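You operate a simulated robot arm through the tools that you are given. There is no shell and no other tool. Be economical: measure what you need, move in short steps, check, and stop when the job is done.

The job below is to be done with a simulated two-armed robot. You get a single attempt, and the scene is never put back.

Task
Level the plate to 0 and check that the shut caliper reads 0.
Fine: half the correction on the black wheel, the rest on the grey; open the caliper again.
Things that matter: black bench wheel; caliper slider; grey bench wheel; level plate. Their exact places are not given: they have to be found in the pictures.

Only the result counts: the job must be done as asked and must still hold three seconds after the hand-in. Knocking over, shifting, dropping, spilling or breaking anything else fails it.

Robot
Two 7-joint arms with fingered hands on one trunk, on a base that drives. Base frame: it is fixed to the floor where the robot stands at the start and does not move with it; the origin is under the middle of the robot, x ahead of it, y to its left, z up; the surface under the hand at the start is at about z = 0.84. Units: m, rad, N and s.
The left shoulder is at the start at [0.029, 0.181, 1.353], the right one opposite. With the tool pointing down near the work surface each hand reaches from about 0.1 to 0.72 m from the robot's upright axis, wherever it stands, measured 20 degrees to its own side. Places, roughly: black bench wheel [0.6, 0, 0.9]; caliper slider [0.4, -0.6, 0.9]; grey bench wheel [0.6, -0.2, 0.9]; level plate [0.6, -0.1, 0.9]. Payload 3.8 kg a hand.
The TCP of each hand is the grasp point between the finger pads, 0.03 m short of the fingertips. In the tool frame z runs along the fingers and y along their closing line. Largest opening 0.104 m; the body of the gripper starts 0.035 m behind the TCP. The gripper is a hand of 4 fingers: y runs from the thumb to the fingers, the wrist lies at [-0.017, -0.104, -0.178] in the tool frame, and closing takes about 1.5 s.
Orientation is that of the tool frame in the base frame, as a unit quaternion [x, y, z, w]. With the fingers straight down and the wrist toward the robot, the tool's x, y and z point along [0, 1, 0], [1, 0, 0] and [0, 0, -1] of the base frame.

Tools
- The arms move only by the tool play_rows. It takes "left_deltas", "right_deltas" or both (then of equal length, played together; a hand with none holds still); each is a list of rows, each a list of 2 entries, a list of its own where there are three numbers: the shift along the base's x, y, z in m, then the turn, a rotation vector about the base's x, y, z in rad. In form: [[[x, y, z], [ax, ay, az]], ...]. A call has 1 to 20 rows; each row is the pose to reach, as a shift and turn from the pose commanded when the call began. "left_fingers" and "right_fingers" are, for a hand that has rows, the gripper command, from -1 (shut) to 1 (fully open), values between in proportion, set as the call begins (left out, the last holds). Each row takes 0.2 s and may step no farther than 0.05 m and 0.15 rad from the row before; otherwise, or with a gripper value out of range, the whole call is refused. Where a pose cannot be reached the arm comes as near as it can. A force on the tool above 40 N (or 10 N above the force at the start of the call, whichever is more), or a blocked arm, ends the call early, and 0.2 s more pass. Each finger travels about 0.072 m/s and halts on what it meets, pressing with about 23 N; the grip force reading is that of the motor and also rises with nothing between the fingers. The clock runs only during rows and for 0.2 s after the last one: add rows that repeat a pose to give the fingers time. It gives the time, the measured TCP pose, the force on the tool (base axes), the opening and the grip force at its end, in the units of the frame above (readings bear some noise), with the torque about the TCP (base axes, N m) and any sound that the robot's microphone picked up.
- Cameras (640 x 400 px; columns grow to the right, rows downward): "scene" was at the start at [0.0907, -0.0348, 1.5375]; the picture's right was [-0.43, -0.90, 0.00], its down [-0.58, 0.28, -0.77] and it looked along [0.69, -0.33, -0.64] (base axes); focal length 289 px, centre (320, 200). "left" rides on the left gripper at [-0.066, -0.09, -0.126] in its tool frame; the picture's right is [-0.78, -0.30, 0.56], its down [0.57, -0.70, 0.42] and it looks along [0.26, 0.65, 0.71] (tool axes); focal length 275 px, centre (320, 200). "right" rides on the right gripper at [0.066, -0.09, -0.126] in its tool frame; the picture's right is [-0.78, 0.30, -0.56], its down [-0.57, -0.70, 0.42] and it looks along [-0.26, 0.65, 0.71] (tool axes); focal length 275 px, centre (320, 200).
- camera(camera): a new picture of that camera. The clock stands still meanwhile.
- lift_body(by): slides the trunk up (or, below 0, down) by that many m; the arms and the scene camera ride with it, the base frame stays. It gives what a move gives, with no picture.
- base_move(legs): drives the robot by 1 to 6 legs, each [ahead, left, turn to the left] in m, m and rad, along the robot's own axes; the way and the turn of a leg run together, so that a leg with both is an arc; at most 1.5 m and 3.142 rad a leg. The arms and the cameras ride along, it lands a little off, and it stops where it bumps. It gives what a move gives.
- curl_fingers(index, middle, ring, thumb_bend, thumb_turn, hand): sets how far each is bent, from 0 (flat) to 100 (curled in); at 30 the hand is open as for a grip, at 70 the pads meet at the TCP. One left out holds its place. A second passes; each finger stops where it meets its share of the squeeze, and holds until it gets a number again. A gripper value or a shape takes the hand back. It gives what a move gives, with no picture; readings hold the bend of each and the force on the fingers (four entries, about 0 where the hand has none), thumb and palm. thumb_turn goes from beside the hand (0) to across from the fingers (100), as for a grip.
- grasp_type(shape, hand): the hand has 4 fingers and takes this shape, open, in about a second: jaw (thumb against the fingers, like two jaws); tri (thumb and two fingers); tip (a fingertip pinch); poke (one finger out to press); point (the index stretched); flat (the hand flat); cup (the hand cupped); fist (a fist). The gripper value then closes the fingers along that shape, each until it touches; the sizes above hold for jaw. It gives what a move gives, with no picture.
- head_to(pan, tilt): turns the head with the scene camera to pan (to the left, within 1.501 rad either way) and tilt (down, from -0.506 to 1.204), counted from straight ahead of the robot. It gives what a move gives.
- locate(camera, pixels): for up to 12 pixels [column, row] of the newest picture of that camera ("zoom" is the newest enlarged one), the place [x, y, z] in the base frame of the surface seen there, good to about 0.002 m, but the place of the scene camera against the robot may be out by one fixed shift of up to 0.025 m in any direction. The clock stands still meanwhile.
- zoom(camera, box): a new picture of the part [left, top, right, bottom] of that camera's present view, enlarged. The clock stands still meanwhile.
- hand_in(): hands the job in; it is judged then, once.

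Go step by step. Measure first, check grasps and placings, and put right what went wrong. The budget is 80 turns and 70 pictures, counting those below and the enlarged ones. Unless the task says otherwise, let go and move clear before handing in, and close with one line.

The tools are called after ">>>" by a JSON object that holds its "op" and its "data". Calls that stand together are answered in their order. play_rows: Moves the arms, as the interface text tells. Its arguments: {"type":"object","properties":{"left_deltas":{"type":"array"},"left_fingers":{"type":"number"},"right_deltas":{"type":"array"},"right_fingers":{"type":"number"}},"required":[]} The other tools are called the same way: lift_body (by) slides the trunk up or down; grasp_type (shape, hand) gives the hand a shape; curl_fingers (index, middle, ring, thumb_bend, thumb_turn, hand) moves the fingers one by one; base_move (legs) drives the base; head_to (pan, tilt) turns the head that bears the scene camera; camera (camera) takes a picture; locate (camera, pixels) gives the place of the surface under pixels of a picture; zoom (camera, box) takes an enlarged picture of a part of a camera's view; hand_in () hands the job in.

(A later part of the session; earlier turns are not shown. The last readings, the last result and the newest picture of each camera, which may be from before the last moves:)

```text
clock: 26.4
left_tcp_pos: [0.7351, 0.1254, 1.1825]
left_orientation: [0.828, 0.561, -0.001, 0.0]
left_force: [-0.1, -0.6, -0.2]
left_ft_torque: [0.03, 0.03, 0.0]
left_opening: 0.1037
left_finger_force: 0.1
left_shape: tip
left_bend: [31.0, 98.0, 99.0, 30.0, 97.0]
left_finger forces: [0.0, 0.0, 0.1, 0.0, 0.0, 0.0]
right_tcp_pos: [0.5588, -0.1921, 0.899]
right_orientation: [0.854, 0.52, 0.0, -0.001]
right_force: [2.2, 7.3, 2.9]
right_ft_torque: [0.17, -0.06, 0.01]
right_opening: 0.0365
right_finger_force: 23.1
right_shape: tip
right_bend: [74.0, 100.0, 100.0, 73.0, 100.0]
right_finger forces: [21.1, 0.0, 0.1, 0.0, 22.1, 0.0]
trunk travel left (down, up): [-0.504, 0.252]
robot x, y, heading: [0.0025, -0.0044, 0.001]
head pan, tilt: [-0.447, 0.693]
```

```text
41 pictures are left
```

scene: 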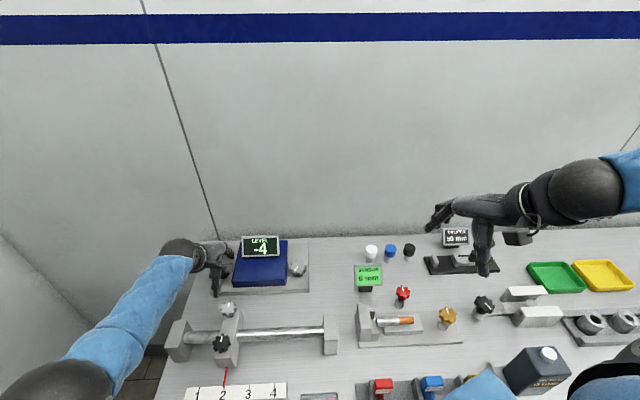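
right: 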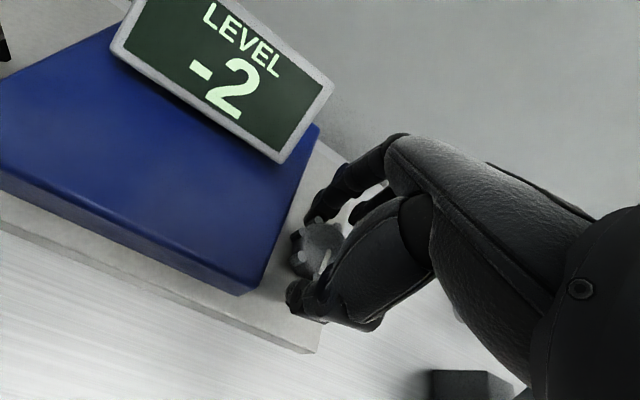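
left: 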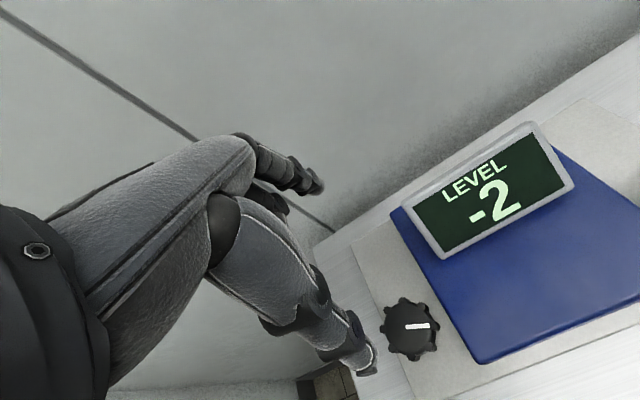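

Still -2 after 0.4 rad, so I'll go another 0.25.

>>> {"op": "play_rows", "data": {"right_deltas": [[[0, 0, 0], [0, 0, 0.1]], [[0, 0, 0], [0, 0, 0.2]], [[0, 0, 0], [0, 0, 0.25]], [[0, 0, 0], [0, 0, 0.25]]]}}

>>> {"op": "camera", "data": {"camera": "right"}}

```text
clock: 27.4
left_tcp_pos: [0.7343, 0.1266, 1.1827]
left_orientation: [0.827, 0.562, 0.0, -0.001]
left_force: [-0.7, 0.2, 0.3]
left_ft_torque: [-0.01, 0.0, -0.01]
left_opening: 0.1035
left_finger_force: 0.1
left_shape: tip
left_bend: [31.0, 98.0, 99.0, 30.0, 97.0]
left_finger forces: [0.0, 0.0, 0.1, 0.0, 0.0, 0.0]
right_tcp_pos: [0.5593, -0.1915, 0.8982]
right_orientation: [0.783, 0.622, -0.001, 0.0]
right_force: [-3.5, 8.2, 4.7]
right_ft_torque: [0.18, 0.07, -0.01]
right_opening: 0.0366
right_finger_force: 22.9
right_shape: tip
right_bend: [74.0, 100.0, 100.0, 73.0, 100.0]
right_finger forces: [20.6, 0.0, 0.1, 0.0, 24.9, 0.0]
trunk travel left (down, up): [-0.504, 0.252]
robot x, y, heading: [0.0008, 0.004, -0.002]
head pan, tilt: [-0.447, 0.693]
```

```text
40 pictures are left
```

right: 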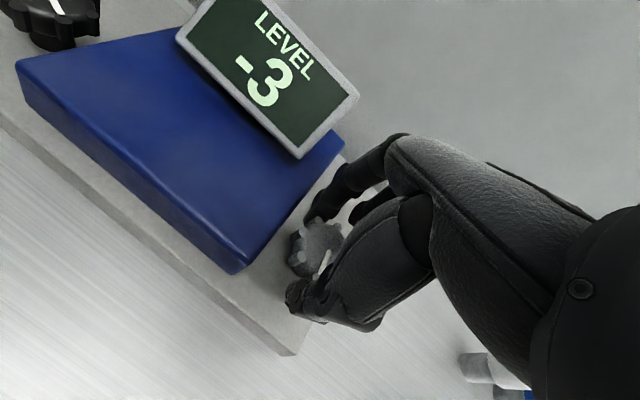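

Grey lowers the level counter-clockwise, so I need clockwise. I'll wind clockwise 0.9 rad.

>>> {"op": "play_rows", "data": {"right_deltas": [[[0, 0, 0], [0, 0, -0.1]], [[0, 0, 0], [0, 0, -0.2]], [[0, 0, 0], [0, 0, -0.3]], [[0, 0, 0], [0, 0, -0.4]], [[0, 0, 0], [0, 0, -0.5]], [[0, 0, 0], [0, 0, -0.6]], [[0, 0, 0], [0, 0, -0.7]], [[0, 0, 0], [0, 0, -0.8]], [[0, 0, 0], [0, 0, -0.9]], [[0, 0, 0], [0, 0, -0.9]]]}}

>>> {"op": "camera", "data": {"camera": "right"}}

```text
clock: 29.6
left_tcp_pos: [0.7361, 0.1281, 1.1826]
left_orientation: [0.828, 0.561, -0.001, 0.001]
left_force: [0.4, -0.5, 0.2]
left_ft_torque: [0.0, -0.03, -0.02]
left_opening: 0.1038
left_finger_force: 0.1
left_shape: tip
left_bend: [31.0, 98.0, 99.0, 30.0, 97.0]
left_finger forces: [0.0, 0.1, 0.0, 0.1, 0.0, 0.0]
right_tcp_pos: [0.5612, -0.2071, 0.8992]
right_orientation: [0.977, 0.214, -0.001, 0.014]
right_force: [2.3, 29.1, 6.9]
right_ft_torque: [1.04, 0.12, -0.1]
right_opening: 0.0424
right_finger_force: 22.9
right_shape: tip
right_bend: [75.0, 100.0, 100.0, 67.0, 95.0]
right_finger forces: [10.6, 0.0, 0.0, 0.1, 35.0, 0.0]
trunk travel left (down, up): [-0.504, 0.252]
robot x, y, heading: [-0.0007, 0.0042, -0.002]
head pan, tilt: [-0.447, 0.693]
```

```text
39 pictures are left
```

right: 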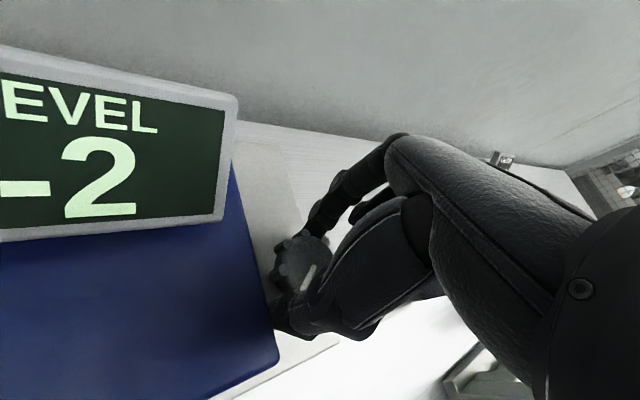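

Level is -2 again, but the arm hit its limit and the hand drifted (29 N). I'll open only partway so the thumb stays off the plate, then lift and check.

>>> {"op": "play_rows", "data": {"right_deltas": [[[0, 0, 0], [0, 0, 0]], [[0, 0, 0], [0, 0, 0]], [[0, 0, 0], [0, 0, 0]], [[0, 0, 0.03], [0, 0, 0]], [[0, 0, 0.07], [0, 0, 0]], [[0, 0, 0.1], [0, 0, 0.14]], [[0, 0, 0.1], [0, 0, 0.28]], [[0, 0, 0.1], [0, 0, 0.42]], [[0, 0, 0.1], [0, 0, 0.56]], [[0, 0, 0.1], [0, 0, 0.65]], [[0, 0, 0.1], [0, 0, 0.65]]], "right_fingers": 0.1}}

>>> {"op": "camera", "data": {"camera": "right"}}

```text
clock: 32.2
left_tcp_pos: [0.736, 0.1239, 1.1818]
left_orientation: [0.827, 0.562, 0.0, 0.0]
left_force: [-0.1, -0.1, 0.1]
left_ft_torque: [-0.01, 0.01, 0.02]
left_opening: 0.104
left_finger_force: 0.1
left_shape: tip
left_bend: [31.0, 98.0, 99.0, 30.0, 97.0]
left_finger forces: [0.0, 0.1, 0.0, 0.1, 0.1, 0.0]
right_tcp_pos: [0.5898, -0.2239, 1.0445]
right_orientation: [0.862, 0.505, 0.028, 0.039]
right_force: [0.4, -0.4, 0.3]
right_ft_torque: [0.0, -0.02, 0.0]
right_opening: 0.0571
right_finger_force: 0.1
right_shape: tip
right_bend: [73.0, 98.0, 99.0, 66.0, 99.0]
right_finger forces: [0.0, 0.1, 0.0, 0.0, 0.1, 0.0]
trunk travel left (down, up): [-0.504, 0.252]
robot x, y, heading: [-0.0021, -0.0016, -0.002]
head pan, tilt: [-0.447, 0.693]
stopped in row 11 (right hand): the arm was blocked; the commanded pose is now the measured one
```

```text
38 pictures are left
```

right: 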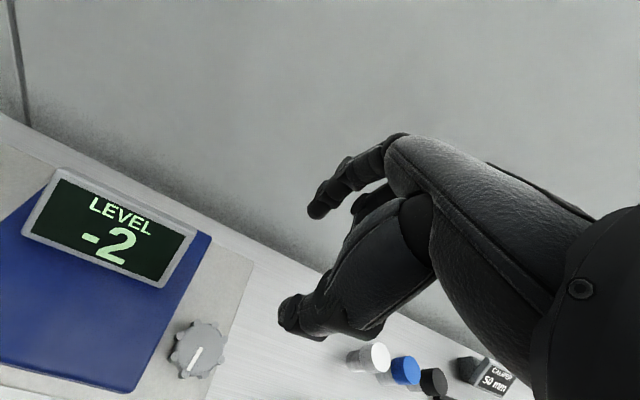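

Nothing looks disturbed, but the arm was reported blocked, so I'll check the whole scene and the grey pointer.

>>> {"op": "camera", "data": {"camera": "scene"}}

>>> {"op": "zoom", "data": {"camera": "right", "box": [140, 300, 260, 395]}}

>>> {"op": "locate", "data": {"camera": "right", "pixels": [[199, 348], [189, 369], [198, 350], [172, 353], [224, 347]]}}

```text
37 pictures are left
```

scene: 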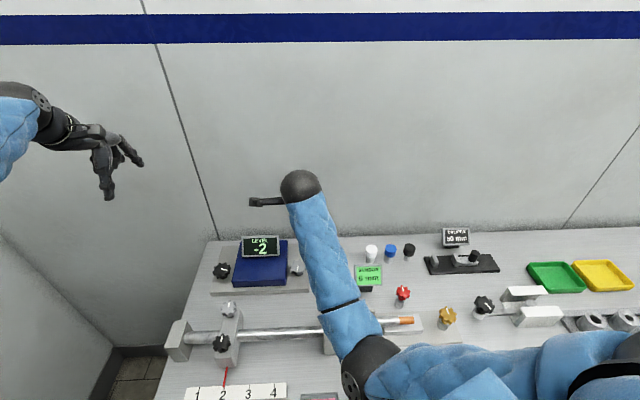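

```text
4.21 times, centred on (200, 348) of right
```

zoom: 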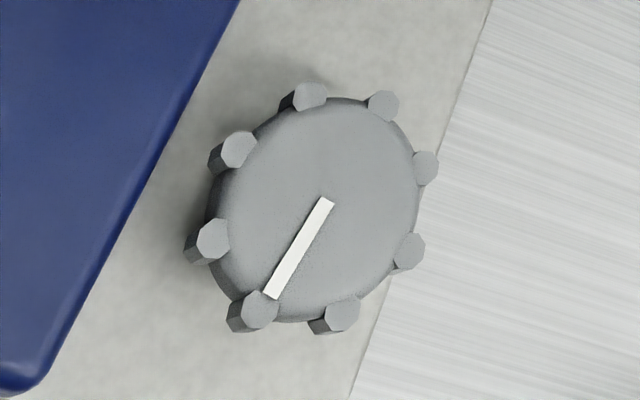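

```text
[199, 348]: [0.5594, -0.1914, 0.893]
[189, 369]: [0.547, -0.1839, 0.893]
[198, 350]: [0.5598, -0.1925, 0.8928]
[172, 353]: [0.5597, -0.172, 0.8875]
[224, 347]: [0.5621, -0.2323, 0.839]
```

The grey pointer is at about 149°, and it needs roughly 1.9 rad clockwise from here. The right arm is fine, so I'll straighten it above the knob at yaw -0.15 with partial opening and do clockwise strokes.

>>> {"op": "play_rows", "data": {"right_deltas": [[[-0.01, 0.01, -0.01], [0.006, 0.024, 0.09]], [[-0.02, 0.02, -0.03], [0.012, 0.048, 0.18]], [[-0.031, 0.032, -0.05], [0.018, 0.072, 0.27]], [[-0.031, 0.032, -0.075], [0.0227, 0.0937, 0.36]], [[-0.031, 0.032, -0.085], [0.0227, 0.0937, 0.36]], [[-0.031, 0.032, -0.085], [0.0227, 0.0937, 0.36]]]}}

>>> {"op": "camera", "data": {"camera": "right"}}

```text
clock: 33.6
left_tcp_pos: [0.7358, 0.1247, 1.182]
left_orientation: [0.828, 0.561, -0.001, 0.0]
left_force: [-0.4, 0.7, 0.7]
left_ft_torque: [0.01, 0.01, 0.0]
left_opening: 0.1039
left_finger_force: 0.1
left_shape: tip
left_bend: [31.0, 98.0, 99.0, 30.0, 97.0]
left_finger forces: [0.0, 0.0, 0.0, 0.0, 0.1, 0.0]
right_tcp_pos: [0.5628, -0.1953, 0.9665]
right_orientation: [0.759, 0.652, 0.001, 0.006]
right_force: [-0.3, 1.0, 0.5]
right_ft_torque: [-0.01, -0.02, 0.0]
right_opening: 0.0573
right_finger_force: 0.0
right_shape: tip
right_bend: [73.0, 98.0, 99.0, 66.0, 99.0]
right_finger forces: [0.0, 0.0, 0.1, 0.0, 0.0, 0.0]
trunk travel left (down, up): [-0.504, 0.252]
robot x, y, heading: [-0.0024, -0.0007, 0.001]
head pan, tilt: [-0.447, 0.693]
```

```text
35 pictures are left
```

right: 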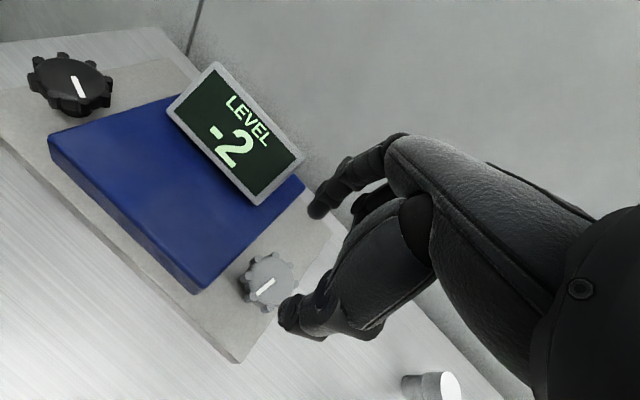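

The partial opening came out uneven (index 73, thumb 66), so I'll even it with a direct finger setting.

>>> {"op": "curl_fingers", "data": {"hand": "right", "index": 58, "thumb_bend": 56}}

>>> {"op": "camera", "data": {"camera": "right"}}

```text
clock: 34.6
left_tcp_pos: [0.7358, 0.1263, 1.1811]
left_orientation: [0.828, 0.561, 0.0, 0.0]
left_force: [-0.5, -0.5, -0.1]
left_ft_torque: [0.0, -0.02, 0.02]
left_opening: 0.104
left_finger_force: 0.1
left_shape: tip
left_bend: [31.0, 98.0, 99.0, 30.0, 97.0]
left_finger forces: [0.0, 0.0, 0.1, 0.1, 0.1, 0.0]
right_tcp_pos: [0.5625, -0.1953, 0.9634]
right_orientation: [0.758, 0.652, -0.001, 0.006]
right_force: [-0.5, -0.1, -0.4]
right_ft_torque: [0.02, -0.02, 0.01]
right_opening: 0.0364
right_finger_force: 0.0
right_shape: fingers
right_bend: [57.0, 98.0, 99.0, 56.0, 99.0]
right_finger forces: [0.0, 0.0, 0.0, 0.1, 0.0, 0.0]
trunk travel left (down, up): [-0.504, 0.252]
robot x, y, heading: [0.0005, -0.001, 0.001]
head pan, tilt: [-0.447, 0.693]
```

```text
34 pictures are left
```

right: 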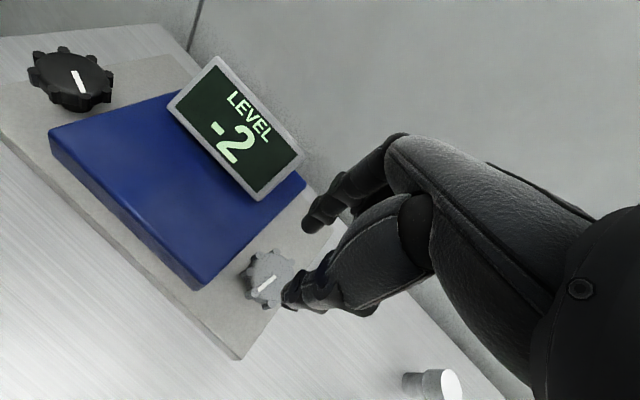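

>>> {"op": "curl_fingers", "data": {"hand": "right", "index": 44, "thumb_bend": 44}}

>>> {"op": "play_rows", "data": {"right_deltas": [[[-0.0035, 0.0033, -0.02], [0, 0, 0]], [[-0.0035, 0.0033, -0.04], [0, 0, 0]], [[-0.0035, 0.0033, -0.055], [0, 0, 0]], [[-0.0035, 0.0033, -0.065], [0, 0, 0]], [[-0.0035, 0.0033, -0.065], [0, 0, 0]]]}}

>>> {"op": "camera", "data": {"camera": "right"}}

```text
clock: 35.6
left_tcp_pos: [0.7361, 0.1243, 1.1818]
left_orientation: [0.828, 0.561, -0.001, -0.001]
left_force: [-0.3, -1.0, -0.5]
left_ft_torque: [-0.02, 0.03, -0.01]
left_opening: 0.1039
left_finger_force: 0.1
left_shape: tip
left_bend: [31.0, 98.0, 99.0, 30.0, 97.0]
left_finger forces: [0.0, 0.0, 0.1, 0.0, 0.0, 0.1]
right_tcp_pos: [0.5603, -0.1967, 0.9609]
right_orientation: [0.759, 0.651, -0.002, 0.005]
right_force: [0.2, 0.2, -0.2]
right_ft_torque: [-0.02, 0.0, 0.02]
right_opening: 0.0684
right_finger_force: 0.0
right_shape: fingers
right_bend: [44.0, 98.0, 99.0, 44.0, 99.0]
right_finger forces: [0.1, 0.0, 0.0, 0.0, 0.0, 0.0]
trunk travel left (down, up): [-0.504, 0.252]
robot x, y, heading: [0.0024, 0.0006, -0.003]
head pan, tilt: [-0.447, 0.693]
```

```text
clock: 36.8
left_tcp_pos: [0.7345, 0.1252, 1.1832]
left_orientation: [0.827, 0.562, -0.001, -0.001]
left_force: [-1.1, -0.6, 0.3]
left_ft_torque: [-0.01, 0.01, -0.02]
left_opening: 0.1037
left_finger_force: 0.1
left_shape: tip
left_bend: [31.0, 98.0, 99.0, 30.0, 97.0]
left_finger forces: [0.0, 0.0, 0.0, 0.0, 0.1, 0.1]
right_tcp_pos: [0.5592, -0.1892, 0.8989]
right_orientation: [0.758, 0.652, 0.0, 0.005]
right_force: [-0.4, -0.4, -0.3]
right_ft_torque: [-0.02, 0.0, 0.0]
right_opening: 0.0687
right_finger_force: 0.1
right_shape: fingers
right_bend: [44.0, 98.0, 99.0, 44.0, 99.0]
right_finger forces: [0.1, 0.1, 0.0, 0.0, 0.1, 0.1]
trunk travel left (down, up): [-0.504, 0.252]
robot x, y, heading: [0.0034, -0.0, -0.003]
head pan, tilt: [-0.447, 0.693]
```

```text
33 pictures are left
```

right: 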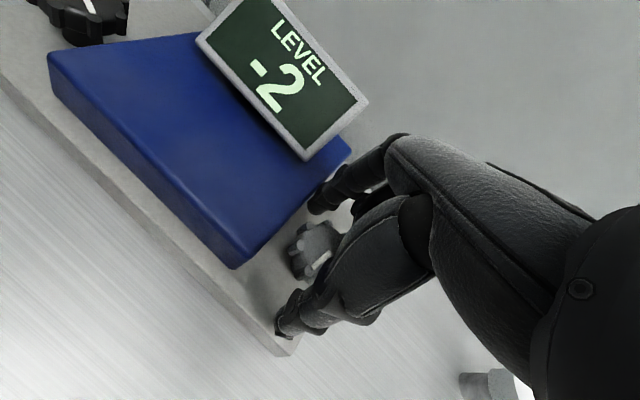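

The hand straddles the knob without contact. I'll close and stroke clockwise 0.72 rad.

>>> {"op": "curl_fingers", "data": {"hand": "right", "index": 75, "thumb_bend": 75}}

>>> {"op": "play_rows", "data": {"right_deltas": [[[0, -0.001, 0], [0, 0, -0.1]], [[0, -0.001, 0], [0, 0, -0.2]], [[0, -0.001, 0], [0, 0, -0.3]], [[0, -0.001, 0], [0, 0, -0.4]], [[0, -0.001, 0], [0, 0, -0.5]], [[0, -0.001, 0], [0, 0, -0.6]], [[0, -0.001, 0], [0, 0, -0.7]], [[0, -0.001, 0], [0, 0, -0.72]], [[0, -0.001, 0], [0, 0, -0.72]]]}}

>>> {"op": "camera", "data": {"camera": "right"}}

```text
clock: 37.8
left_tcp_pos: [0.7344, 0.125, 1.1833]
left_orientation: [0.827, 0.561, 0.0, 0.0]
left_force: [0.3, 0.3, 0.2]
left_ft_torque: [0.01, -0.03, -0.04]
left_opening: 0.1037
left_finger_force: 0.1
left_shape: tip
left_bend: [31.0, 98.0, 99.0, 30.0, 97.0]
left_finger forces: [0.0, 0.1, 0.1, 0.0, 0.1, 0.1]
right_tcp_pos: [0.5578, -0.1911, 0.8982]
right_orientation: [0.758, 0.652, -0.002, 0.005]
right_force: [-4.7, 3.0, 2.3]
right_ft_torque: [0.09, 0.04, -0.01]
right_opening: 0.0357
right_finger_force: 11.8
right_shape: fingers
right_bend: [55.0, 98.0, 99.0, 62.0, 99.0]
right_finger forces: [9.5, 0.0, 0.0, 0.0, 14.3, 0.0]
trunk travel left (down, up): [-0.504, 0.252]
robot x, y, heading: [0.0022, -0.0, 0.001]
head pan, tilt: [-0.447, 0.693]
```

```text
clock: 38.9
left_tcp_pos: [0.7377, 0.1245, 1.1818]
left_orientation: [0.828, 0.561, -0.001, -0.001]
left_force: [0.5, -0.1, -0.2]
left_ft_torque: [-0.01, 0.01, -0.03]
left_opening: 0.1039
left_finger_force: 0.1
left_shape: tip
left_bend: [31.0, 98.0, 99.0, 30.0, 97.0]
left_finger forces: [0.0, 0.1, 0.1, 0.0, 0.0, 0.1]
right_tcp_pos: [0.5542, -0.2773, 0.8901]
right_orientation: [0.887, 0.457, -0.035, 0.059]
right_force: [-0.2, 0.1, -0.4]
right_ft_torque: [-0.01, -0.02, 0.04]
right_opening: 0.0002
right_finger_force: 0.0
right_shape: fingers
right_bend: [66.0, 98.0, 99.0, 74.0, 100.0]
right_finger forces: [0.0, 0.0, 0.0, 0.0, 0.0, 0.0]
trunk travel left (down, up): [-0.504, 0.252]
robot x, y, heading: [0.0003, 0.0023, 0.001]
head pan, tilt: [-0.447, 0.693]
stopped in row 5 (right hand): the arm was blocked; the commanded pose is now the measured one
```

```text
32 pictures are left
```

right: 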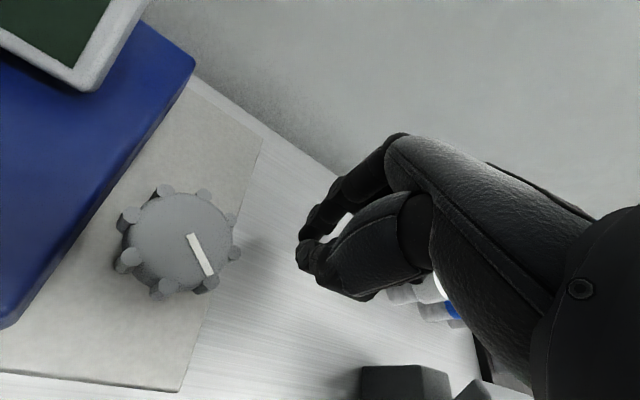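

The hand slipped off the knob and the arm was blocked by something. I'll look at the scene before moving again.

>>> {"op": "camera", "data": {"camera": "scene"}}

>>> {"op": "locate", "data": {"camera": "scene", "pixels": [[365, 370], [345, 330], [345, 300], [420, 370], [520, 360], [310, 200]]}}

```text
31 pictures are left
```

scene: 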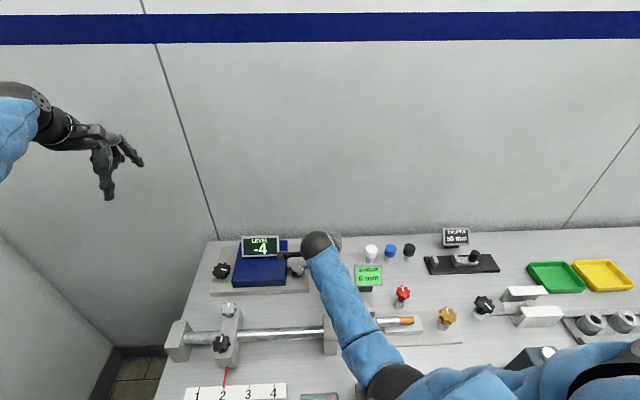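

```text
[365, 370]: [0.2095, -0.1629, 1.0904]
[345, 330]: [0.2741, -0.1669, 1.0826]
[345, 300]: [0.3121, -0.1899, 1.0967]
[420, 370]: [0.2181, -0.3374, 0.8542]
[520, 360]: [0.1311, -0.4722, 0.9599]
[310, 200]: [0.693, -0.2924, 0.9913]
```

Level dropped to -4 because the slip spun the grey knob. The arm is close to the bottle near (535,360), so I'll zoom there.

>>> {"op": "zoom", "data": {"camera": "scene", "box": [340, 300, 640, 400]}}

>>> {"op": "zoom", "data": {"camera": "right", "box": [90, 160, 270, 310]}}

>>> {"op": "locate", "data": {"camera": "right", "pixels": [[190, 235], [211, 274], [178, 240]]}}

```text
2.13 times, centred on (490, 350) of scene
```

zoom: 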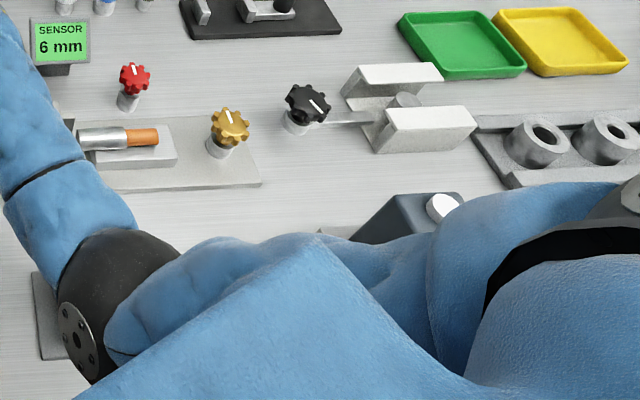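

```text
2.67 times, centred on (180, 235) of right
```

zoom: 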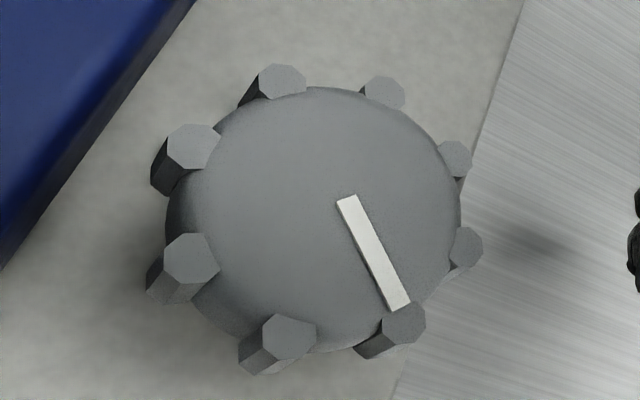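

```text
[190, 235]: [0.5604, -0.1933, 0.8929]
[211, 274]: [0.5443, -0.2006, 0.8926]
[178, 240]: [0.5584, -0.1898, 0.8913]
```

Grey pointer is now at 204°, which is consistent with -4, and nothing looks moved. The arm's elbow is cramped against the body, so I'll retract both arms before repositioning the base to face the bench squarely.

>>> {"op": "play_rows", "data": {"right_deltas": [[[0, 0, 0.04], [0, 0, 0]], [[-0.01, -0.01, 0.08], [0.02, 0.02, 0.05]], [[-0.03, -0.02, 0.12], [0.02, 0.04, 0.1]], [[-0.06, -0.04, 0.15], [0.02, 0.06, 0.15]], [[-0.09, -0.06, 0.18], [0.02, 0.08, 0.2]], [[-0.12, -0.08, 0.2], [0.02, 0.1, 0.25]], [[-0.15, -0.1, 0.22], [0.02, 0.11, 0.3]], [[-0.18, -0.12, 0.24], [0.02, 0.11, 0.35]], [[-0.21, -0.13, 0.25], [0.02, 0.11, 0.35]], [[-0.24, -0.13, 0.25], [0.02, 0.11, 0.35]], [[-0.24, -0.13, 0.25], [0.02, 0.11, 0.35]]], "left_deltas": [[[-0.02, 0, 0], [0, 0, 0.05]], [[-0.04, 0, 0], [0, 0, 0.1]], [[-0.06, 0, 0], [0, 0, 0.15]], [[-0.08, 0, 0], [0, 0, 0.2]], [[-0.1, 0, 0], [0, 0, 0.25]], [[-0.12, 0, 0], [0, 0, 0.3]], [[-0.14, 0, 0], [0, 0, 0.35]], [[-0.17, 0, 0], [0, 0, 0.4]], [[-0.2, 0, 0], [0, 0, 0.43]], [[-0.24, 0, 0], [0, 0, 0.43]], [[-0.26, 0, 0], [0, 0, 0.43]]]}}

>>> {"op": "camera", "data": {"camera": "scene"}}

```text
clock: 41.3
left_tcp_pos: [0.7293, 0.066, 1.1898]
left_orientation: [0.689, 0.724, -0.001, 0.0]
left_force: [0.0, 0.2, -0.2]
left_ft_torque: [0.02, 0.01, -0.02]
left_opening: 0.1039
left_finger_force: 0.0
left_shape: tip
left_bend: [31.0, 98.0, 99.0, 30.0, 97.0]
left_finger forces: [0.1, 0.0, 0.0, 0.0, 0.0, 0.0]
left hand out of reach, approached as far as the arm can: row 1, 2, 3, 4, 5, 6, 7, 8, 9, 10, 11
right_tcp_pos: [0.3305, -0.4157, 1.1368]
right_orientation: [0.791, 0.607, -0.069, 0.03]
right_force: [0.1, -0.6, -0.5]
right_ft_torque: [0.0, 0.0, 0.01]
right_opening: 0.0001
right_finger_force: 0.0
right_shape: fingers
right_bend: [66.0, 98.0, 99.0, 74.0, 99.0]
right_finger forces: [0.1, 0.0, 0.0, 0.1, 0.1, 0.0]
right hand out of reach, approached as far as the arm can: row 10, 11
trunk travel left (down, up): [-0.504, 0.252]
robot x, y, heading: [-0.0011, 0.0002, -0.001]
head pan, tilt: [-0.447, 0.693]
```

```text
28 pictures are left
```

scene: 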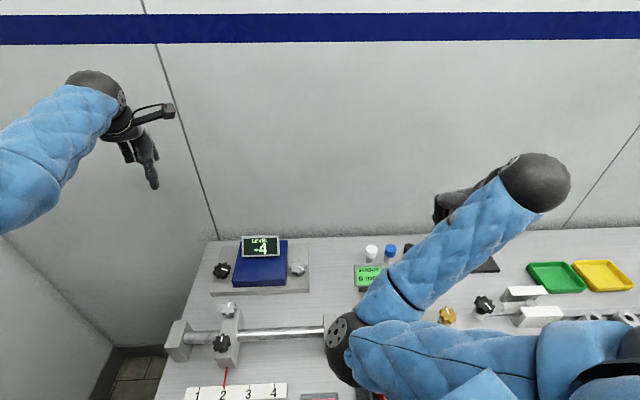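

Both arms have their elbows folded inward. I'll unwind them by yawing the right hand counter-clockwise and the left clockwise, clear of everything.

>>> {"op": "play_rows", "data": {"right_deltas": [[[0, 0, 0], [0.03, -0.007, 0.11]], [[0, 0, 0], [0.06, -0.014, 0.22]], [[0, 0, 0], [0.09, -0.02, 0.33]], [[0, 0, 0], [0.12, -0.027, 0.44]], [[0, 0, 0], [0.149, -0.034, 0.56]], [[0, 0, 0.02], [0.149, -0.034, 0.69]], [[0, 0, 0.04], [0.149, -0.034, 0.82]], [[0, 0, 0.04], [0.149, -0.034, 0.82]]], "left_deltas": [[[0.05, 0.01, 0], [0, 0, -0.1]], [[0.1, 0.02, 0], [0, 0, -0.2]], [[0.14, 0.03, 0], [0, 0, -0.3]], [[0.18, 0.04, 0], [0, 0, -0.4]], [[0.22, 0.05, 0], [0, 0, -0.5]], [[0.26, 0.06, 0], [0, 0, -0.6]], [[0.3, 0.07, 0], [0, 0, -0.6]], [[0.3, 0.07, 0], [0, 0, -0.6]]]}}

>>> {"op": "camera", "data": {"camera": "scene"}}

```text
refused: row 1 steps farther than a row can; nothing moved
```

```text
27 pictures are left
```

scene: 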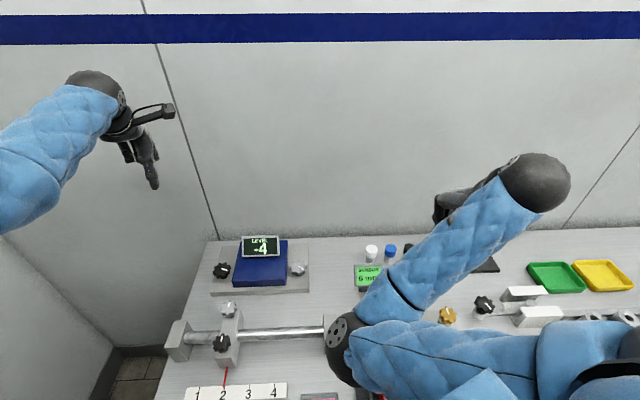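

>>> {"op": "play_rows", "data": {"right_deltas": [[[0, 0, 0], [0.03, -0.007, 0.11]], [[0, 0, 0], [0.06, -0.014, 0.22]], [[0, 0, 0], [0.09, -0.02, 0.33]], [[0, 0, 0], [0.12, -0.027, 0.44]], [[0, 0, 0], [0.149, -0.034, 0.56]], [[0, 0, 0.02], [0.149, -0.034, 0.69]], [[0, 0, 0.04], [0.149, -0.034, 0.82]], [[0, 0, 0.04], [0.149, -0.034, 0.82]]], "left_deltas": [[[0.04, 0.01, 0], [0, 0, -0.1]], [[0.08, 0.02, 0], [0, 0, -0.2]], [[0.12, 0.03, 0], [0, 0, -0.3]], [[0.16, 0.04, 0], [0, 0, -0.4]], [[0.2, 0.05, 0], [0, 0, -0.5]], [[0.24, 0.06, 0], [0, 0, -0.6]], [[0.28, 0.07, 0], [0, 0, -0.6]], [[0.28, 0.07, 0], [0, 0, -0.6]]]}}

>>> {"op": "camera", "data": {"camera": "scene"}}

```text
clock: 43.1
left_tcp_pos: [0.7316, 0.1546, 1.1814]
left_orientation: [0.873, 0.488, 0.0, 0.0]
left_force: [-0.4, 0.2, -1.0]
left_ft_torque: [0.02, 0.0, -0.01]
left_opening: 0.104
left_finger_force: 0.0
left_shape: tip
left_bend: [30.0, 98.0, 99.0, 30.0, 97.0]
left_finger forces: [0.0, 0.0, 0.0, 0.1, 0.1, 0.0]
left hand out of reach, approached as far as the arm can: row 1, 2, 3, 4, 5, 6, 7, 8
right_tcp_pos: [0.3303, -0.4145, 1.1772]
right_orientation: [0.482, 0.876, 0.007, 0.006]
right_force: [-0.1, -0.8, -0.3]
right_ft_torque: [0.03, 0.02, 0.04]
right_opening: 0.0
right_finger_force: 0.0
right_shape: fingers
right_bend: [66.0, 98.0, 99.0, 74.0, 99.0]
right_finger forces: [0.0, 0.1, 0.0, 0.0, 0.1, 0.0]
right hand out of reach, approached as far as the arm can: row 2
trunk travel left (down, up): [-0.504, 0.252]
robot x, y, heading: [-0.0014, -0.0011, -0.002]
head pan, tilt: [-0.447, 0.693]
```

```text
26 pictures are left
```

scene: 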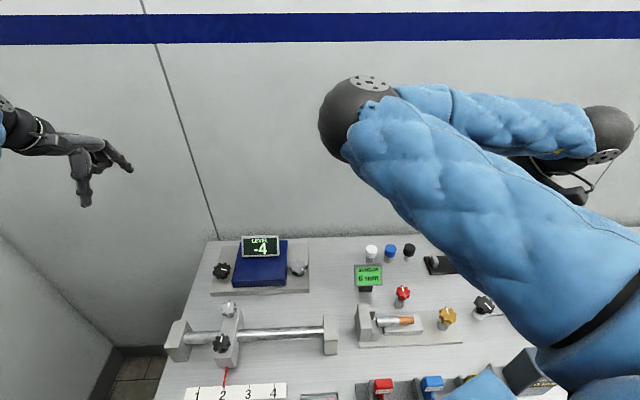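

The right elbow swings upward as I yaw counter-clockwise, so I'll continue so it passes over to the outside.

>>> {"op": "play_rows", "data": {"right_deltas": [[[0, 0, 0], [0, 0, 0.12]], [[0, 0, 0], [0, 0, 0.24]], [[0, 0, 0], [0, 0, 0.36]], [[0, 0, 0], [0, 0, 0.48]], [[0, 0, 0], [0, 0, 0.6]], [[0, 0, 0], [0, 0, 0.72]], [[0, 0, 0], [0, 0, 0.84]], [[0, 0, 0], [0, 0, 0.84]]], "left_deltas": [[[0, 0.02, 0], [0, 0, -0.1]], [[0, 0.04, 0], [0, 0, -0.2]], [[0, 0.06, 0], [0, 0, -0.3]], [[0, 0.08, 0], [0, 0, -0.4]], [[0, 0.1, 0], [0, 0, -0.5]], [[0, 0.1, 0], [0, 0, -0.6]], [[0, 0.1, 0], [0, 0, -0.6]], [[0, 0.1, 0], [0, 0, -0.6]]]}}

>>> {"op": "camera", "data": {"camera": "scene"}}

```text
clock: 44.9
left_tcp_pos: [0.6696, 0.256, 1.184]
left_orientation: [0.978, 0.209, -0.001, 0.0]
left_force: [1.4, 0.3, -0.9]
left_ft_torque: [0.02, -0.01, 0.02]
left_opening: 0.104
left_finger_force: 0.0
left_shape: tip
left_bend: [30.0, 98.0, 99.0, 30.0, 97.0]
left_finger forces: [0.1, 0.0, 0.0, 0.0, 0.1, 0.0]
left hand out of reach, approached as far as the arm can: row 1, 2, 3, 4, 5, 6, 7, 8
right_tcp_pos: [0.333, -0.4137, 1.177]
right_orientation: [0.083, 0.997, 0.008, 0.003]
right_force: [0.6, -0.4, 0.1]
right_ft_torque: [-0.03, 0.0, 0.01]
right_opening: 0.0003
right_finger_force: 0.1
right_shape: fingers
right_bend: [66.0, 98.0, 99.0, 74.0, 99.0]
right_finger forces: [0.0, 0.0, 0.0, 0.0, 0.0, 0.0]
right hand out of reach, approached as far as the arm can: row 6
trunk travel left (down, up): [-0.504, 0.252]
robot x, y, heading: [0.0017, -0.0005, -0.003]
head pan, tilt: [-0.447, 0.693]
```

```text
25 pictures are left
```

scene: 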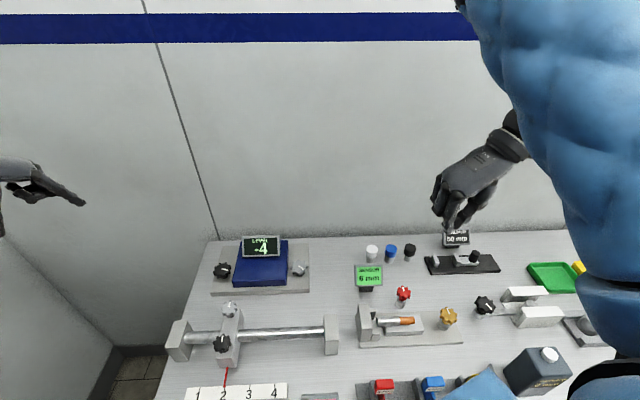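

The elbow is now up and outside. I'll yaw the right hand back to about 0 and check that the elbow stays out.

>>> {"op": "play_rows", "data": {"right_deltas": [[[0, 0, 0], [0, 0, -0.13]], [[0, 0, 0], [0, 0, -0.26]], [[0, 0, 0], [0, 0, -0.39]], [[0, 0, 0], [0, 0, -0.52]], [[0, 0, 0], [0, 0, -0.65]], [[0, 0, 0], [0, 0, -0.78]], [[0, 0, 0], [0, 0, -0.91]], [[0, 0, 0], [0, 0, -1.04]], [[0, 0, 0], [0, 0, -1.17]], [[0, 0, 0], [0, 0, -1.3]], [[0, 0, 0], [0, 0, -1.4]], [[0, 0, 0], [0, 0, -1.4]]]}}

>>> {"op": "camera", "data": {"camera": "scene"}}

```text
clock: 47.5
left_tcp_pos: [0.6684, 0.2537, 1.1859]
left_orientation: [0.978, 0.209, 0.001, -0.001]
left_force: [0.2, -0.5, 0.2]
left_ft_torque: [0.01, -0.01, 0.02]
left_opening: 0.1041
left_finger_force: 0.2
left_shape: tip
left_bend: [30.0, 98.0, 99.0, 30.0, 97.0]
left_finger forces: [0.0, 0.0, 0.0, 0.0, 0.0, 0.0]
right_tcp_pos: [0.3302, -0.4155, 1.177]
right_orientation: [0.707, 0.707, 0.004, 0.008]
right_force: [-0.3, 0.2, -0.3]
right_ft_torque: [0.01, 0.04, -0.01]
right_opening: 0.0001
right_finger_force: 0.2
right_shape: fingers
right_bend: [66.0, 98.0, 99.0, 74.0, 99.0]
right_finger forces: [0.1, 0.0, 0.0, 0.0, 0.1, 0.0]
trunk travel left (down, up): [-0.504, 0.252]
robot x, y, heading: [-0.0025, -0.0002, 0.002]
head pan, tilt: [-0.447, 0.693]
```

```text
24 pictures are left
```

scene: 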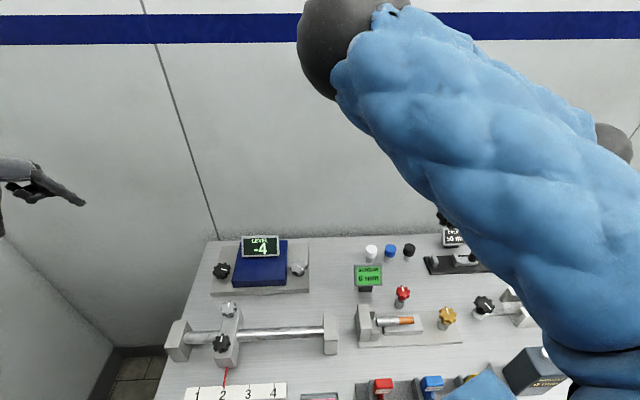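

The elbow folded back the same way. I'll try again with the hand well out to the right while yawing back, so the elbow settles outside.

>>> {"op": "play_rows", "data": {"right_deltas": [[[0, 0, 0], [0, 0, 0.14]], [[0, 0, 0], [0, 0, 0.28]], [[0, 0, 0], [0, 0, 0.42]], [[0, 0, 0], [0, 0, 0.56]], [[0, 0, 0], [0, 0, 0.7]], [[0, 0, 0], [0, 0, 0.84]], [[0, 0, 0], [0, 0, 0.98]], [[0, 0, 0], [0, 0, 1.12]], [[0, 0, 0], [0, 0, 1.26]], [[0, 0, 0], [0, 0, 1.4]], [[-0.02, 0.04, 0], [0, 0, 1.54]], [[-0.04, 0.08, 0], [0, 0, 1.68]], [[-0.06, 0.12, 0], [0, 0, 1.8]], [[-0.08, 0.16, 0], [0, 0, 1.9]], [[-0.08, 0.2, 0], [0, 0, 1.9]], [[-0.08, 0.2, 0], [0, 0, 1.9]]]}}

>>> {"op": "camera", "data": {"camera": "scene"}}

```text
clock: 50.9
left_tcp_pos: [0.668, 0.2528, 1.1857]
left_orientation: [0.978, 0.209, 0.0, -0.002]
left_force: [0.0, -0.4, -0.3]
left_ft_torque: [0.01, -0.01, -0.01]
left_opening: 0.1039
left_finger_force: 0.1
left_shape: tip
left_bend: [30.0, 98.0, 99.0, 30.0, 97.0]
left_finger forces: [0.0, 0.0, 0.0, 0.0, 0.0, 0.1]
right_tcp_pos: [0.2932, -0.2343, 1.2301]
right_orientation: [-0.163, 0.987, 0.009, -0.001]
right_force: [1.3, 0.4, 0.1]
right_ft_torque: [0.02, 0.02, -0.06]
right_opening: 0.0
right_finger_force: 0.1
right_shape: fingers
right_bend: [66.0, 98.0, 99.0, 74.0, 99.0]
right_finger forces: [0.0, 0.0, 0.0, 0.0, 0.0, 0.0]
right hand out of reach, approached as far as the arm can: row 9, 13, 14, 15, 16
trunk travel left (down, up): [-0.504, 0.252]
robot x, y, heading: [-0.0019, 0.0019, 0.002]
head pan, tilt: [-0.447, 0.693]
```

```text
23 pictures are left
```

scene: 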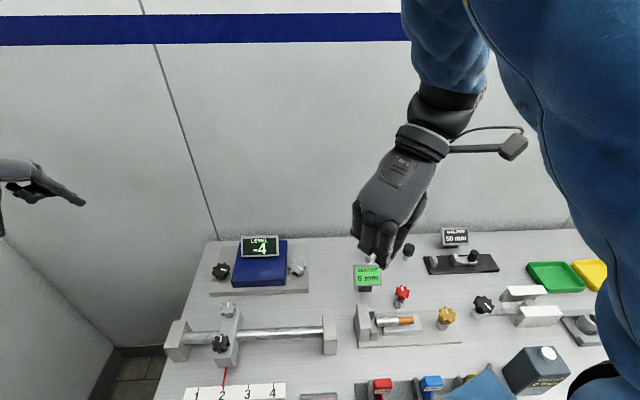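

The arm stays in an elbow-up pose. Instead of twisting, I can drive the grey knob by running a single poke finger around its rim at fixed hand orientation. I'll return to a comfortable yaw of about 0.3 and set poke.

>>> {"op": "play_rows", "data": {"right_deltas": [[[0, -0.04, 0], [0, 0, 0]], [[0.02, -0.08, 0], [0, 0, -0.1]], [[0.04, -0.12, 0], [0, 0, -0.22]], [[0.06, -0.16, 0], [0, 0, -0.36]], [[0.08, -0.2, 0], [0, 0, -0.5]], [[0.08, -0.2, 0], [0, 0, -0.64]], [[0.08, -0.2, 0], [0, 0, -0.78]], [[0.08, -0.2, 0], [0, 0, -0.92]], [[0.08, -0.2, 0], [0, 0, -1.06]], [[0.1, -0.19, 0], [0, 0, -1.2]], [[0.13, -0.18, 0], [0, 0, -1.34]], [[0.16, -0.165, 0], [0, 0, -1.48]], [[0.19, -0.15, 0], [0, 0, -1.6]], [[0.22, -0.12, -0.02], [0, 0, -1.6]], [[0.25, -0.09, -0.04], [0, 0, -1.6]], [[0.28, -0.07, -0.06], [0, 0, -1.6]], [[0.28, -0.07, -0.06], [0, 0, -1.6]]]}}

>>> {"op": "grasp_type", "data": {"hand": "right", "shape": "poke"}}

>>> {"op": "camera", "data": {"camera": "right"}}

>>> {"op": "camera", "data": {"camera": "scene"}}

```text
clock: 54.5
left_tcp_pos: [0.6683, 0.2535, 1.1853]
left_orientation: [0.978, 0.209, 0.0, -0.001]
left_force: [0.5, 0.9, -0.3]
left_ft_torque: [0.04, 0.0, 0.0]
left_opening: 0.104
left_finger_force: 0.1
left_shape: tip
left_bend: [30.0, 98.0, 99.0, 30.0, 97.0]
left_finger forces: [0.1, 0.1, 0.0, 0.0, 0.0, 0.1]
right_tcp_pos: [0.5735, -0.3012, 1.1697]
right_orientation: [0.593, 0.805, 0.006, 0.008]
right_force: [-0.4, 0.2, 0.0]
right_ft_torque: [-0.01, -0.01, -0.02]
right_opening: 0.0
right_finger_force: 0.0
right_shape: fingers
right_bend: [66.0, 98.0, 99.0, 74.0, 99.0]
right_finger forces: [0.1, 0.0, 0.0, 0.0, 0.0, 0.0]
trunk travel left (down, up): [-0.504, 0.252]
robot x, y, heading: [0.0039, -0.0002, 0.001]
head pan, tilt: [-0.447, 0.693]
```

```text
clock: 55.4
left_tcp_pos: [0.6677, 0.2545, 1.1857]
left_orientation: [0.978, 0.209, 0.0, -0.001]
left_force: [0.3, -0.3, 0.7]
left_ft_torque: [-0.03, 0.01, 0.0]
left_opening: 0.104
left_finger_force: 0.1
left_shape: tip
left_bend: [30.0, 98.0, 99.0, 30.0, 97.0]
left_finger forces: [0.0, 0.0, 0.0, 0.0, 0.0, 0.0]
right_tcp_pos: [0.5724, -0.3018, 1.1697]
right_orientation: [0.593, 0.805, 0.006, 0.007]
right_force: [-0.5, -0.1, -0.3]
right_ft_torque: [-0.01, -0.02, 0.01]
right_opening: 0.0001
right_finger_force: 0.0
right_shape: poke
right_bend: [70.0, 70.0, 99.0, 100.0, 100.0]
right_finger forces: [0.0, 0.0, 0.0, 0.1, 0.1, 0.0]
trunk travel left (down, up): [-0.504, 0.252]
robot x, y, heading: [0.0002, -0.0003, 0.001]
head pan, tilt: [-0.447, 0.693]
```

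```text
22 pictures are left
```

right: 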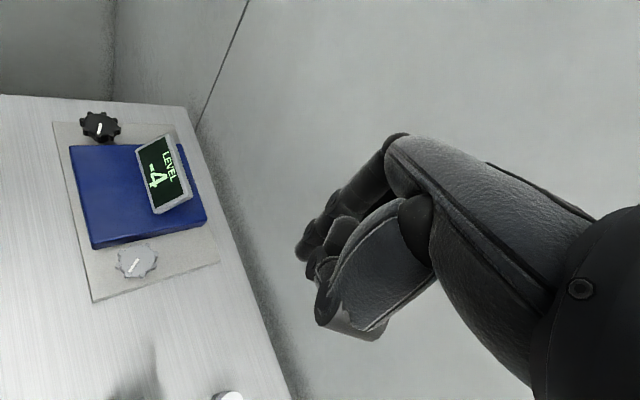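

```text
21 pictures are left
```

scene: 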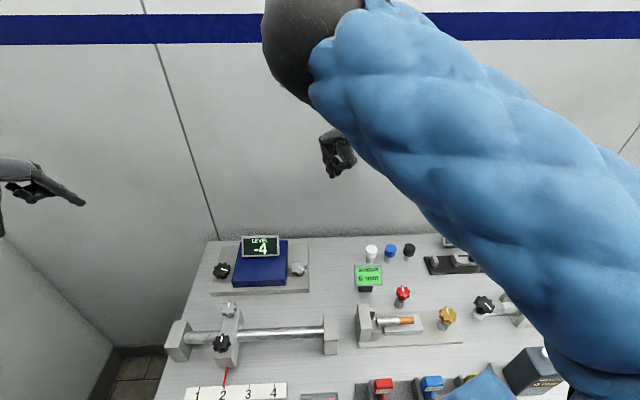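

Poke curls the fingers under the palm, so I'll use the tip-open shape again, whose index position I know, and use just the index as the pusher.

>>> {"op": "grasp_type", "data": {"hand": "right", "shape": "tip"}}

>>> {"op": "play_rows", "data": {"right_deltas": [[[0, 0.01, -0.04], [0, 0, 0]], [[-0.01, 0.03, -0.08], [0, 0, 0]], [[-0.016, 0.05, -0.12], [0, 0, 0]], [[-0.016, 0.051, -0.15], [0, 0, 0]], [[-0.016, 0.051, -0.18], [0, 0, 0]], [[-0.016, 0.051, -0.18], [0, 0, 0]]]}}

>>> {"op": "camera", "data": {"camera": "right"}}

```text
clock: 56.3
left_tcp_pos: [0.6688, 0.2532, 1.1856]
left_orientation: [0.978, 0.209, 0.0, -0.001]
left_force: [-0.1, -0.2, 0.7]
left_ft_torque: [0.02, 0.0, 0.0]
left_opening: 0.1041
left_finger_force: 0.1
left_shape: tip
left_bend: [30.0, 98.0, 99.0, 30.0, 97.0]
left_finger forces: [0.0, 0.0, 0.0, 0.0, 0.0, 0.0]
right_tcp_pos: [0.5727, -0.3023, 1.1687]
right_orientation: [0.593, 0.805, 0.005, 0.007]
right_force: [-0.1, -0.5, -0.9]
right_ft_torque: [0.03, -0.01, 0.0]
right_opening: 0.1038
right_finger_force: 0.0
right_shape: tip
right_bend: [31.0, 98.0, 99.0, 30.0, 97.0]
right_finger forces: [0.0, 0.0, 0.0, 0.1, 0.1, 0.1]
trunk travel left (down, up): [-0.504, 0.252]
robot x, y, heading: [-0.0002, 0.0008, 0.005]
head pan, tilt: [-0.447, 0.693]
```

```text
clock: 57.7
left_tcp_pos: [0.6678, 0.2539, 1.1849]
left_orientation: [0.978, 0.209, 0.0, -0.001]
left_force: [1.0, 0.7, 0.0]
left_ft_torque: [0.0, 0.03, -0.01]
left_opening: 0.1041
left_finger_force: 0.0
left_shape: tip
left_bend: [30.0, 98.0, 99.0, 30.0, 97.0]
left_finger forces: [0.0, 0.0, 0.1, 0.1, 0.1, 0.0]
right_tcp_pos: [0.5601, -0.2496, 0.9915]
right_orientation: [0.593, 0.805, 0.005, 0.007]
right_force: [0.0, -0.8, 0.0]
right_ft_torque: [0.02, 0.0, -0.01]
right_opening: 0.1041
right_finger_force: 0.0
right_shape: tip
right_bend: [31.0, 98.0, 99.0, 30.0, 97.0]
right_finger forces: [0.0, 0.0, 0.0, 0.0, 0.0, 0.1]
trunk travel left (down, up): [-0.504, 0.252]
robot x, y, heading: [-0.0041, 0.0005, 0.001]
head pan, tilt: [-0.447, 0.693]
```

```text
20 pictures are left
```

right: 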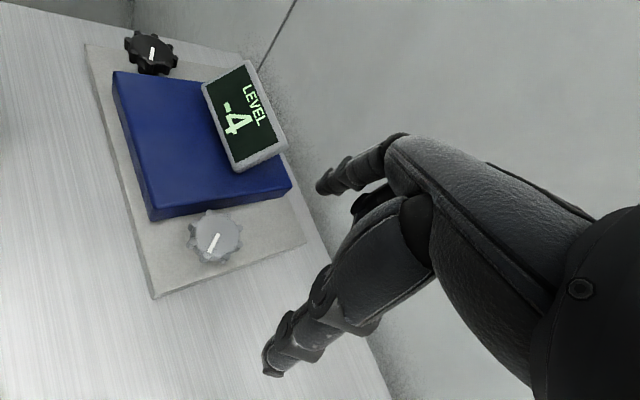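

>>> {"op": "locate", "data": {"camera": "right", "pixels": [[322, 187], [327, 180], [330, 188], [268, 374], [218, 232], [209, 250], [283, 142], [247, 62], [192, 240], [242, 240]]}}

>>> {"op": "zoom", "data": {"camera": "right", "box": [180, 150, 340, 270]}}

```text
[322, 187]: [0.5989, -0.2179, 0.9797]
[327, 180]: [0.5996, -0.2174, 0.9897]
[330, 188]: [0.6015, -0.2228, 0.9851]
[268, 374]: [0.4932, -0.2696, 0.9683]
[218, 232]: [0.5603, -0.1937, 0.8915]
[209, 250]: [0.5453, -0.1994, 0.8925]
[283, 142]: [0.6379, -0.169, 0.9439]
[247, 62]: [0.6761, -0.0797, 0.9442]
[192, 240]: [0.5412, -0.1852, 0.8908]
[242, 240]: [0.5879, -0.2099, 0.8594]
```

```text
3.33 times, centred on (260, 210) of right
```

zoom: 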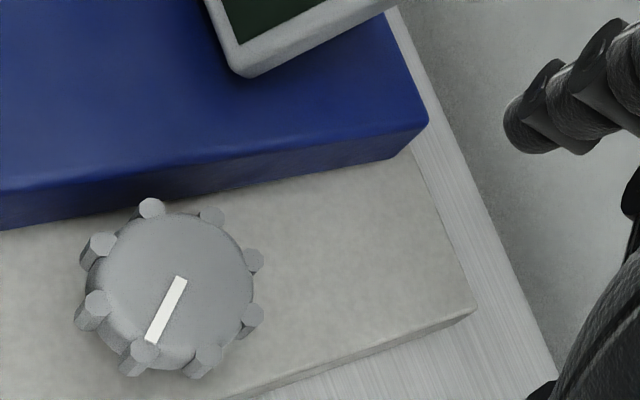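

The index tip centre sits about (+0.047,+0.024) from the TCP in base axes. Before lowering I'll check neighbouring obstacles for the thumb, namely the rod block and the sensor.

>>> {"op": "locate", "data": {"camera": "scene", "pixels": [[330, 320], [326, 333], [337, 320], [330, 350], [365, 268], [357, 285], [309, 291], [372, 250]]}}

```text
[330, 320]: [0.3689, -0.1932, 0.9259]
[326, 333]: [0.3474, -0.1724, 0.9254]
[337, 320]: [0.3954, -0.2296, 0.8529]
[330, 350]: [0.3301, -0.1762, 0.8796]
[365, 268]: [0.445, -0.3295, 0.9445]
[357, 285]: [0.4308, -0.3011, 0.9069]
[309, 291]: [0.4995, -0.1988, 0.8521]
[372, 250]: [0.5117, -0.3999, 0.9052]
```

Clear of obstacles. I'll lower at the far-right side of the knob, move in to contact, and sweep the index clockwise to about 90°.

>>> {"op": "play_rows", "data": {"right_deltas": [[[-0.01, 0.002, -0.03], [0, 0, 0]], [[-0.0182, 0.0031, -0.065], [0, 0, 0]], [[-0.0182, 0.0031, -0.098], [0, 0, 0]], [[-0.0182, 0.0031, -0.098], [0, 0, 0]], [[-0.0296, 0.0143, -0.098], [0, 0, 0]], [[-0.033, 0.0114, -0.098], [0, 0, 0]], [[-0.037, 0.0091, -0.098], [0, 0, 0]], [[-0.0412, 0.0075, -0.098], [0, 0, 0]], [[-0.0457, 0.0067, -0.098], [0, 0, 0]], [[-0.0502, 0.0067, -0.098], [0, 0, 0]], [[-0.0502, 0.0067, -0.098], [0, 0, 0]]]}}

>>> {"op": "camera", "data": {"camera": "right"}}

```text
clock: 60.1
left_tcp_pos: [0.6691, 0.2526, 1.1856]
left_orientation: [0.978, 0.209, -0.001, -0.001]
left_force: [-0.2, -0.4, 0.4]
left_ft_torque: [0.0, 0.01, 0.01]
left_opening: 0.1042
left_finger_force: 0.1
left_shape: tip
left_bend: [30.0, 98.0, 99.0, 30.0, 97.0]
left_finger forces: [0.1, 0.0, 0.1, 0.1, 0.1, 0.1]
right_tcp_pos: [0.5061, -0.2452, 0.8901]
right_orientation: [0.593, 0.805, 0.005, 0.007]
right_force: [-2.0, -8.6, -0.7]
right_ft_torque: [-0.11, 0.07, -0.31]
right_opening: 0.0999
right_finger_force: 0.1
right_shape: tip
right_bend: [36.0, 98.0, 99.0, 30.0, 97.0]
right_finger forces: [8.8, 0.1, 0.0, 0.0, 0.1, 0.1]
trunk travel left (down, up): [-0.504, 0.252]
robot x, y, heading: [-0.0005, 0.0015, -0.003]
head pan, tilt: [-0.447, 0.693]
```

```text
18 pictures are left
```

right: 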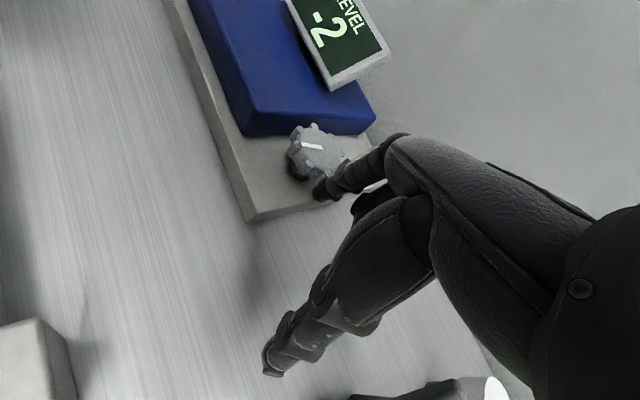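

That works: level is -2 with a steady 9 N push. I'll continue the arc to about 105°.

>>> {"op": "play_rows", "data": {"right_deltas": [[[-0.0045, 0.0007, 0], [0, 0, 0]], [[-0.0087, 0.0023, 0], [0, 0, 0]], [[-0.0127, 0.0045, 0], [0, 0, 0]], [[-0.0127, 0.0045, 0], [0, 0, 0]]]}}

>>> {"op": "camera", "data": {"camera": "right"}}

```text
clock: 61.1
left_tcp_pos: [0.6686, 0.2543, 1.1844]
left_orientation: [0.978, 0.209, 0.0, -0.001]
left_force: [-0.3, -0.5, -0.8]
left_ft_torque: [0.01, 0.01, 0.02]
left_opening: 0.1041
left_finger_force: 0.2
left_shape: tip
left_bend: [30.0, 98.0, 99.0, 30.0, 97.0]
left_finger forces: [0.0, 0.1, 0.0, 0.1, 0.0, 0.0]
right_tcp_pos: [0.4946, -0.2395, 0.8912]
right_orientation: [0.593, 0.805, 0.006, 0.006]
right_force: [-1.8, -2.6, -1.8]
right_ft_torque: [-0.14, 0.18, -0.09]
right_opening: 0.0997
right_finger_force: 0.0
right_shape: tip
right_bend: [36.0, 98.0, 99.0, 30.0, 97.0]
right_finger forces: [4.3, 0.1, 0.0, 0.0, 0.0, 0.0]
trunk travel left (down, up): [-0.504, 0.252]
robot x, y, heading: [0.0006, 0.0006, -0.003]
head pan, tilt: [-0.447, 0.693]
```

```text
17 pictures are left
```

right: 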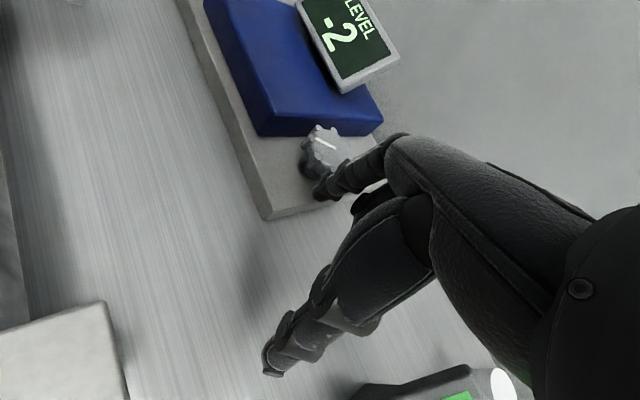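

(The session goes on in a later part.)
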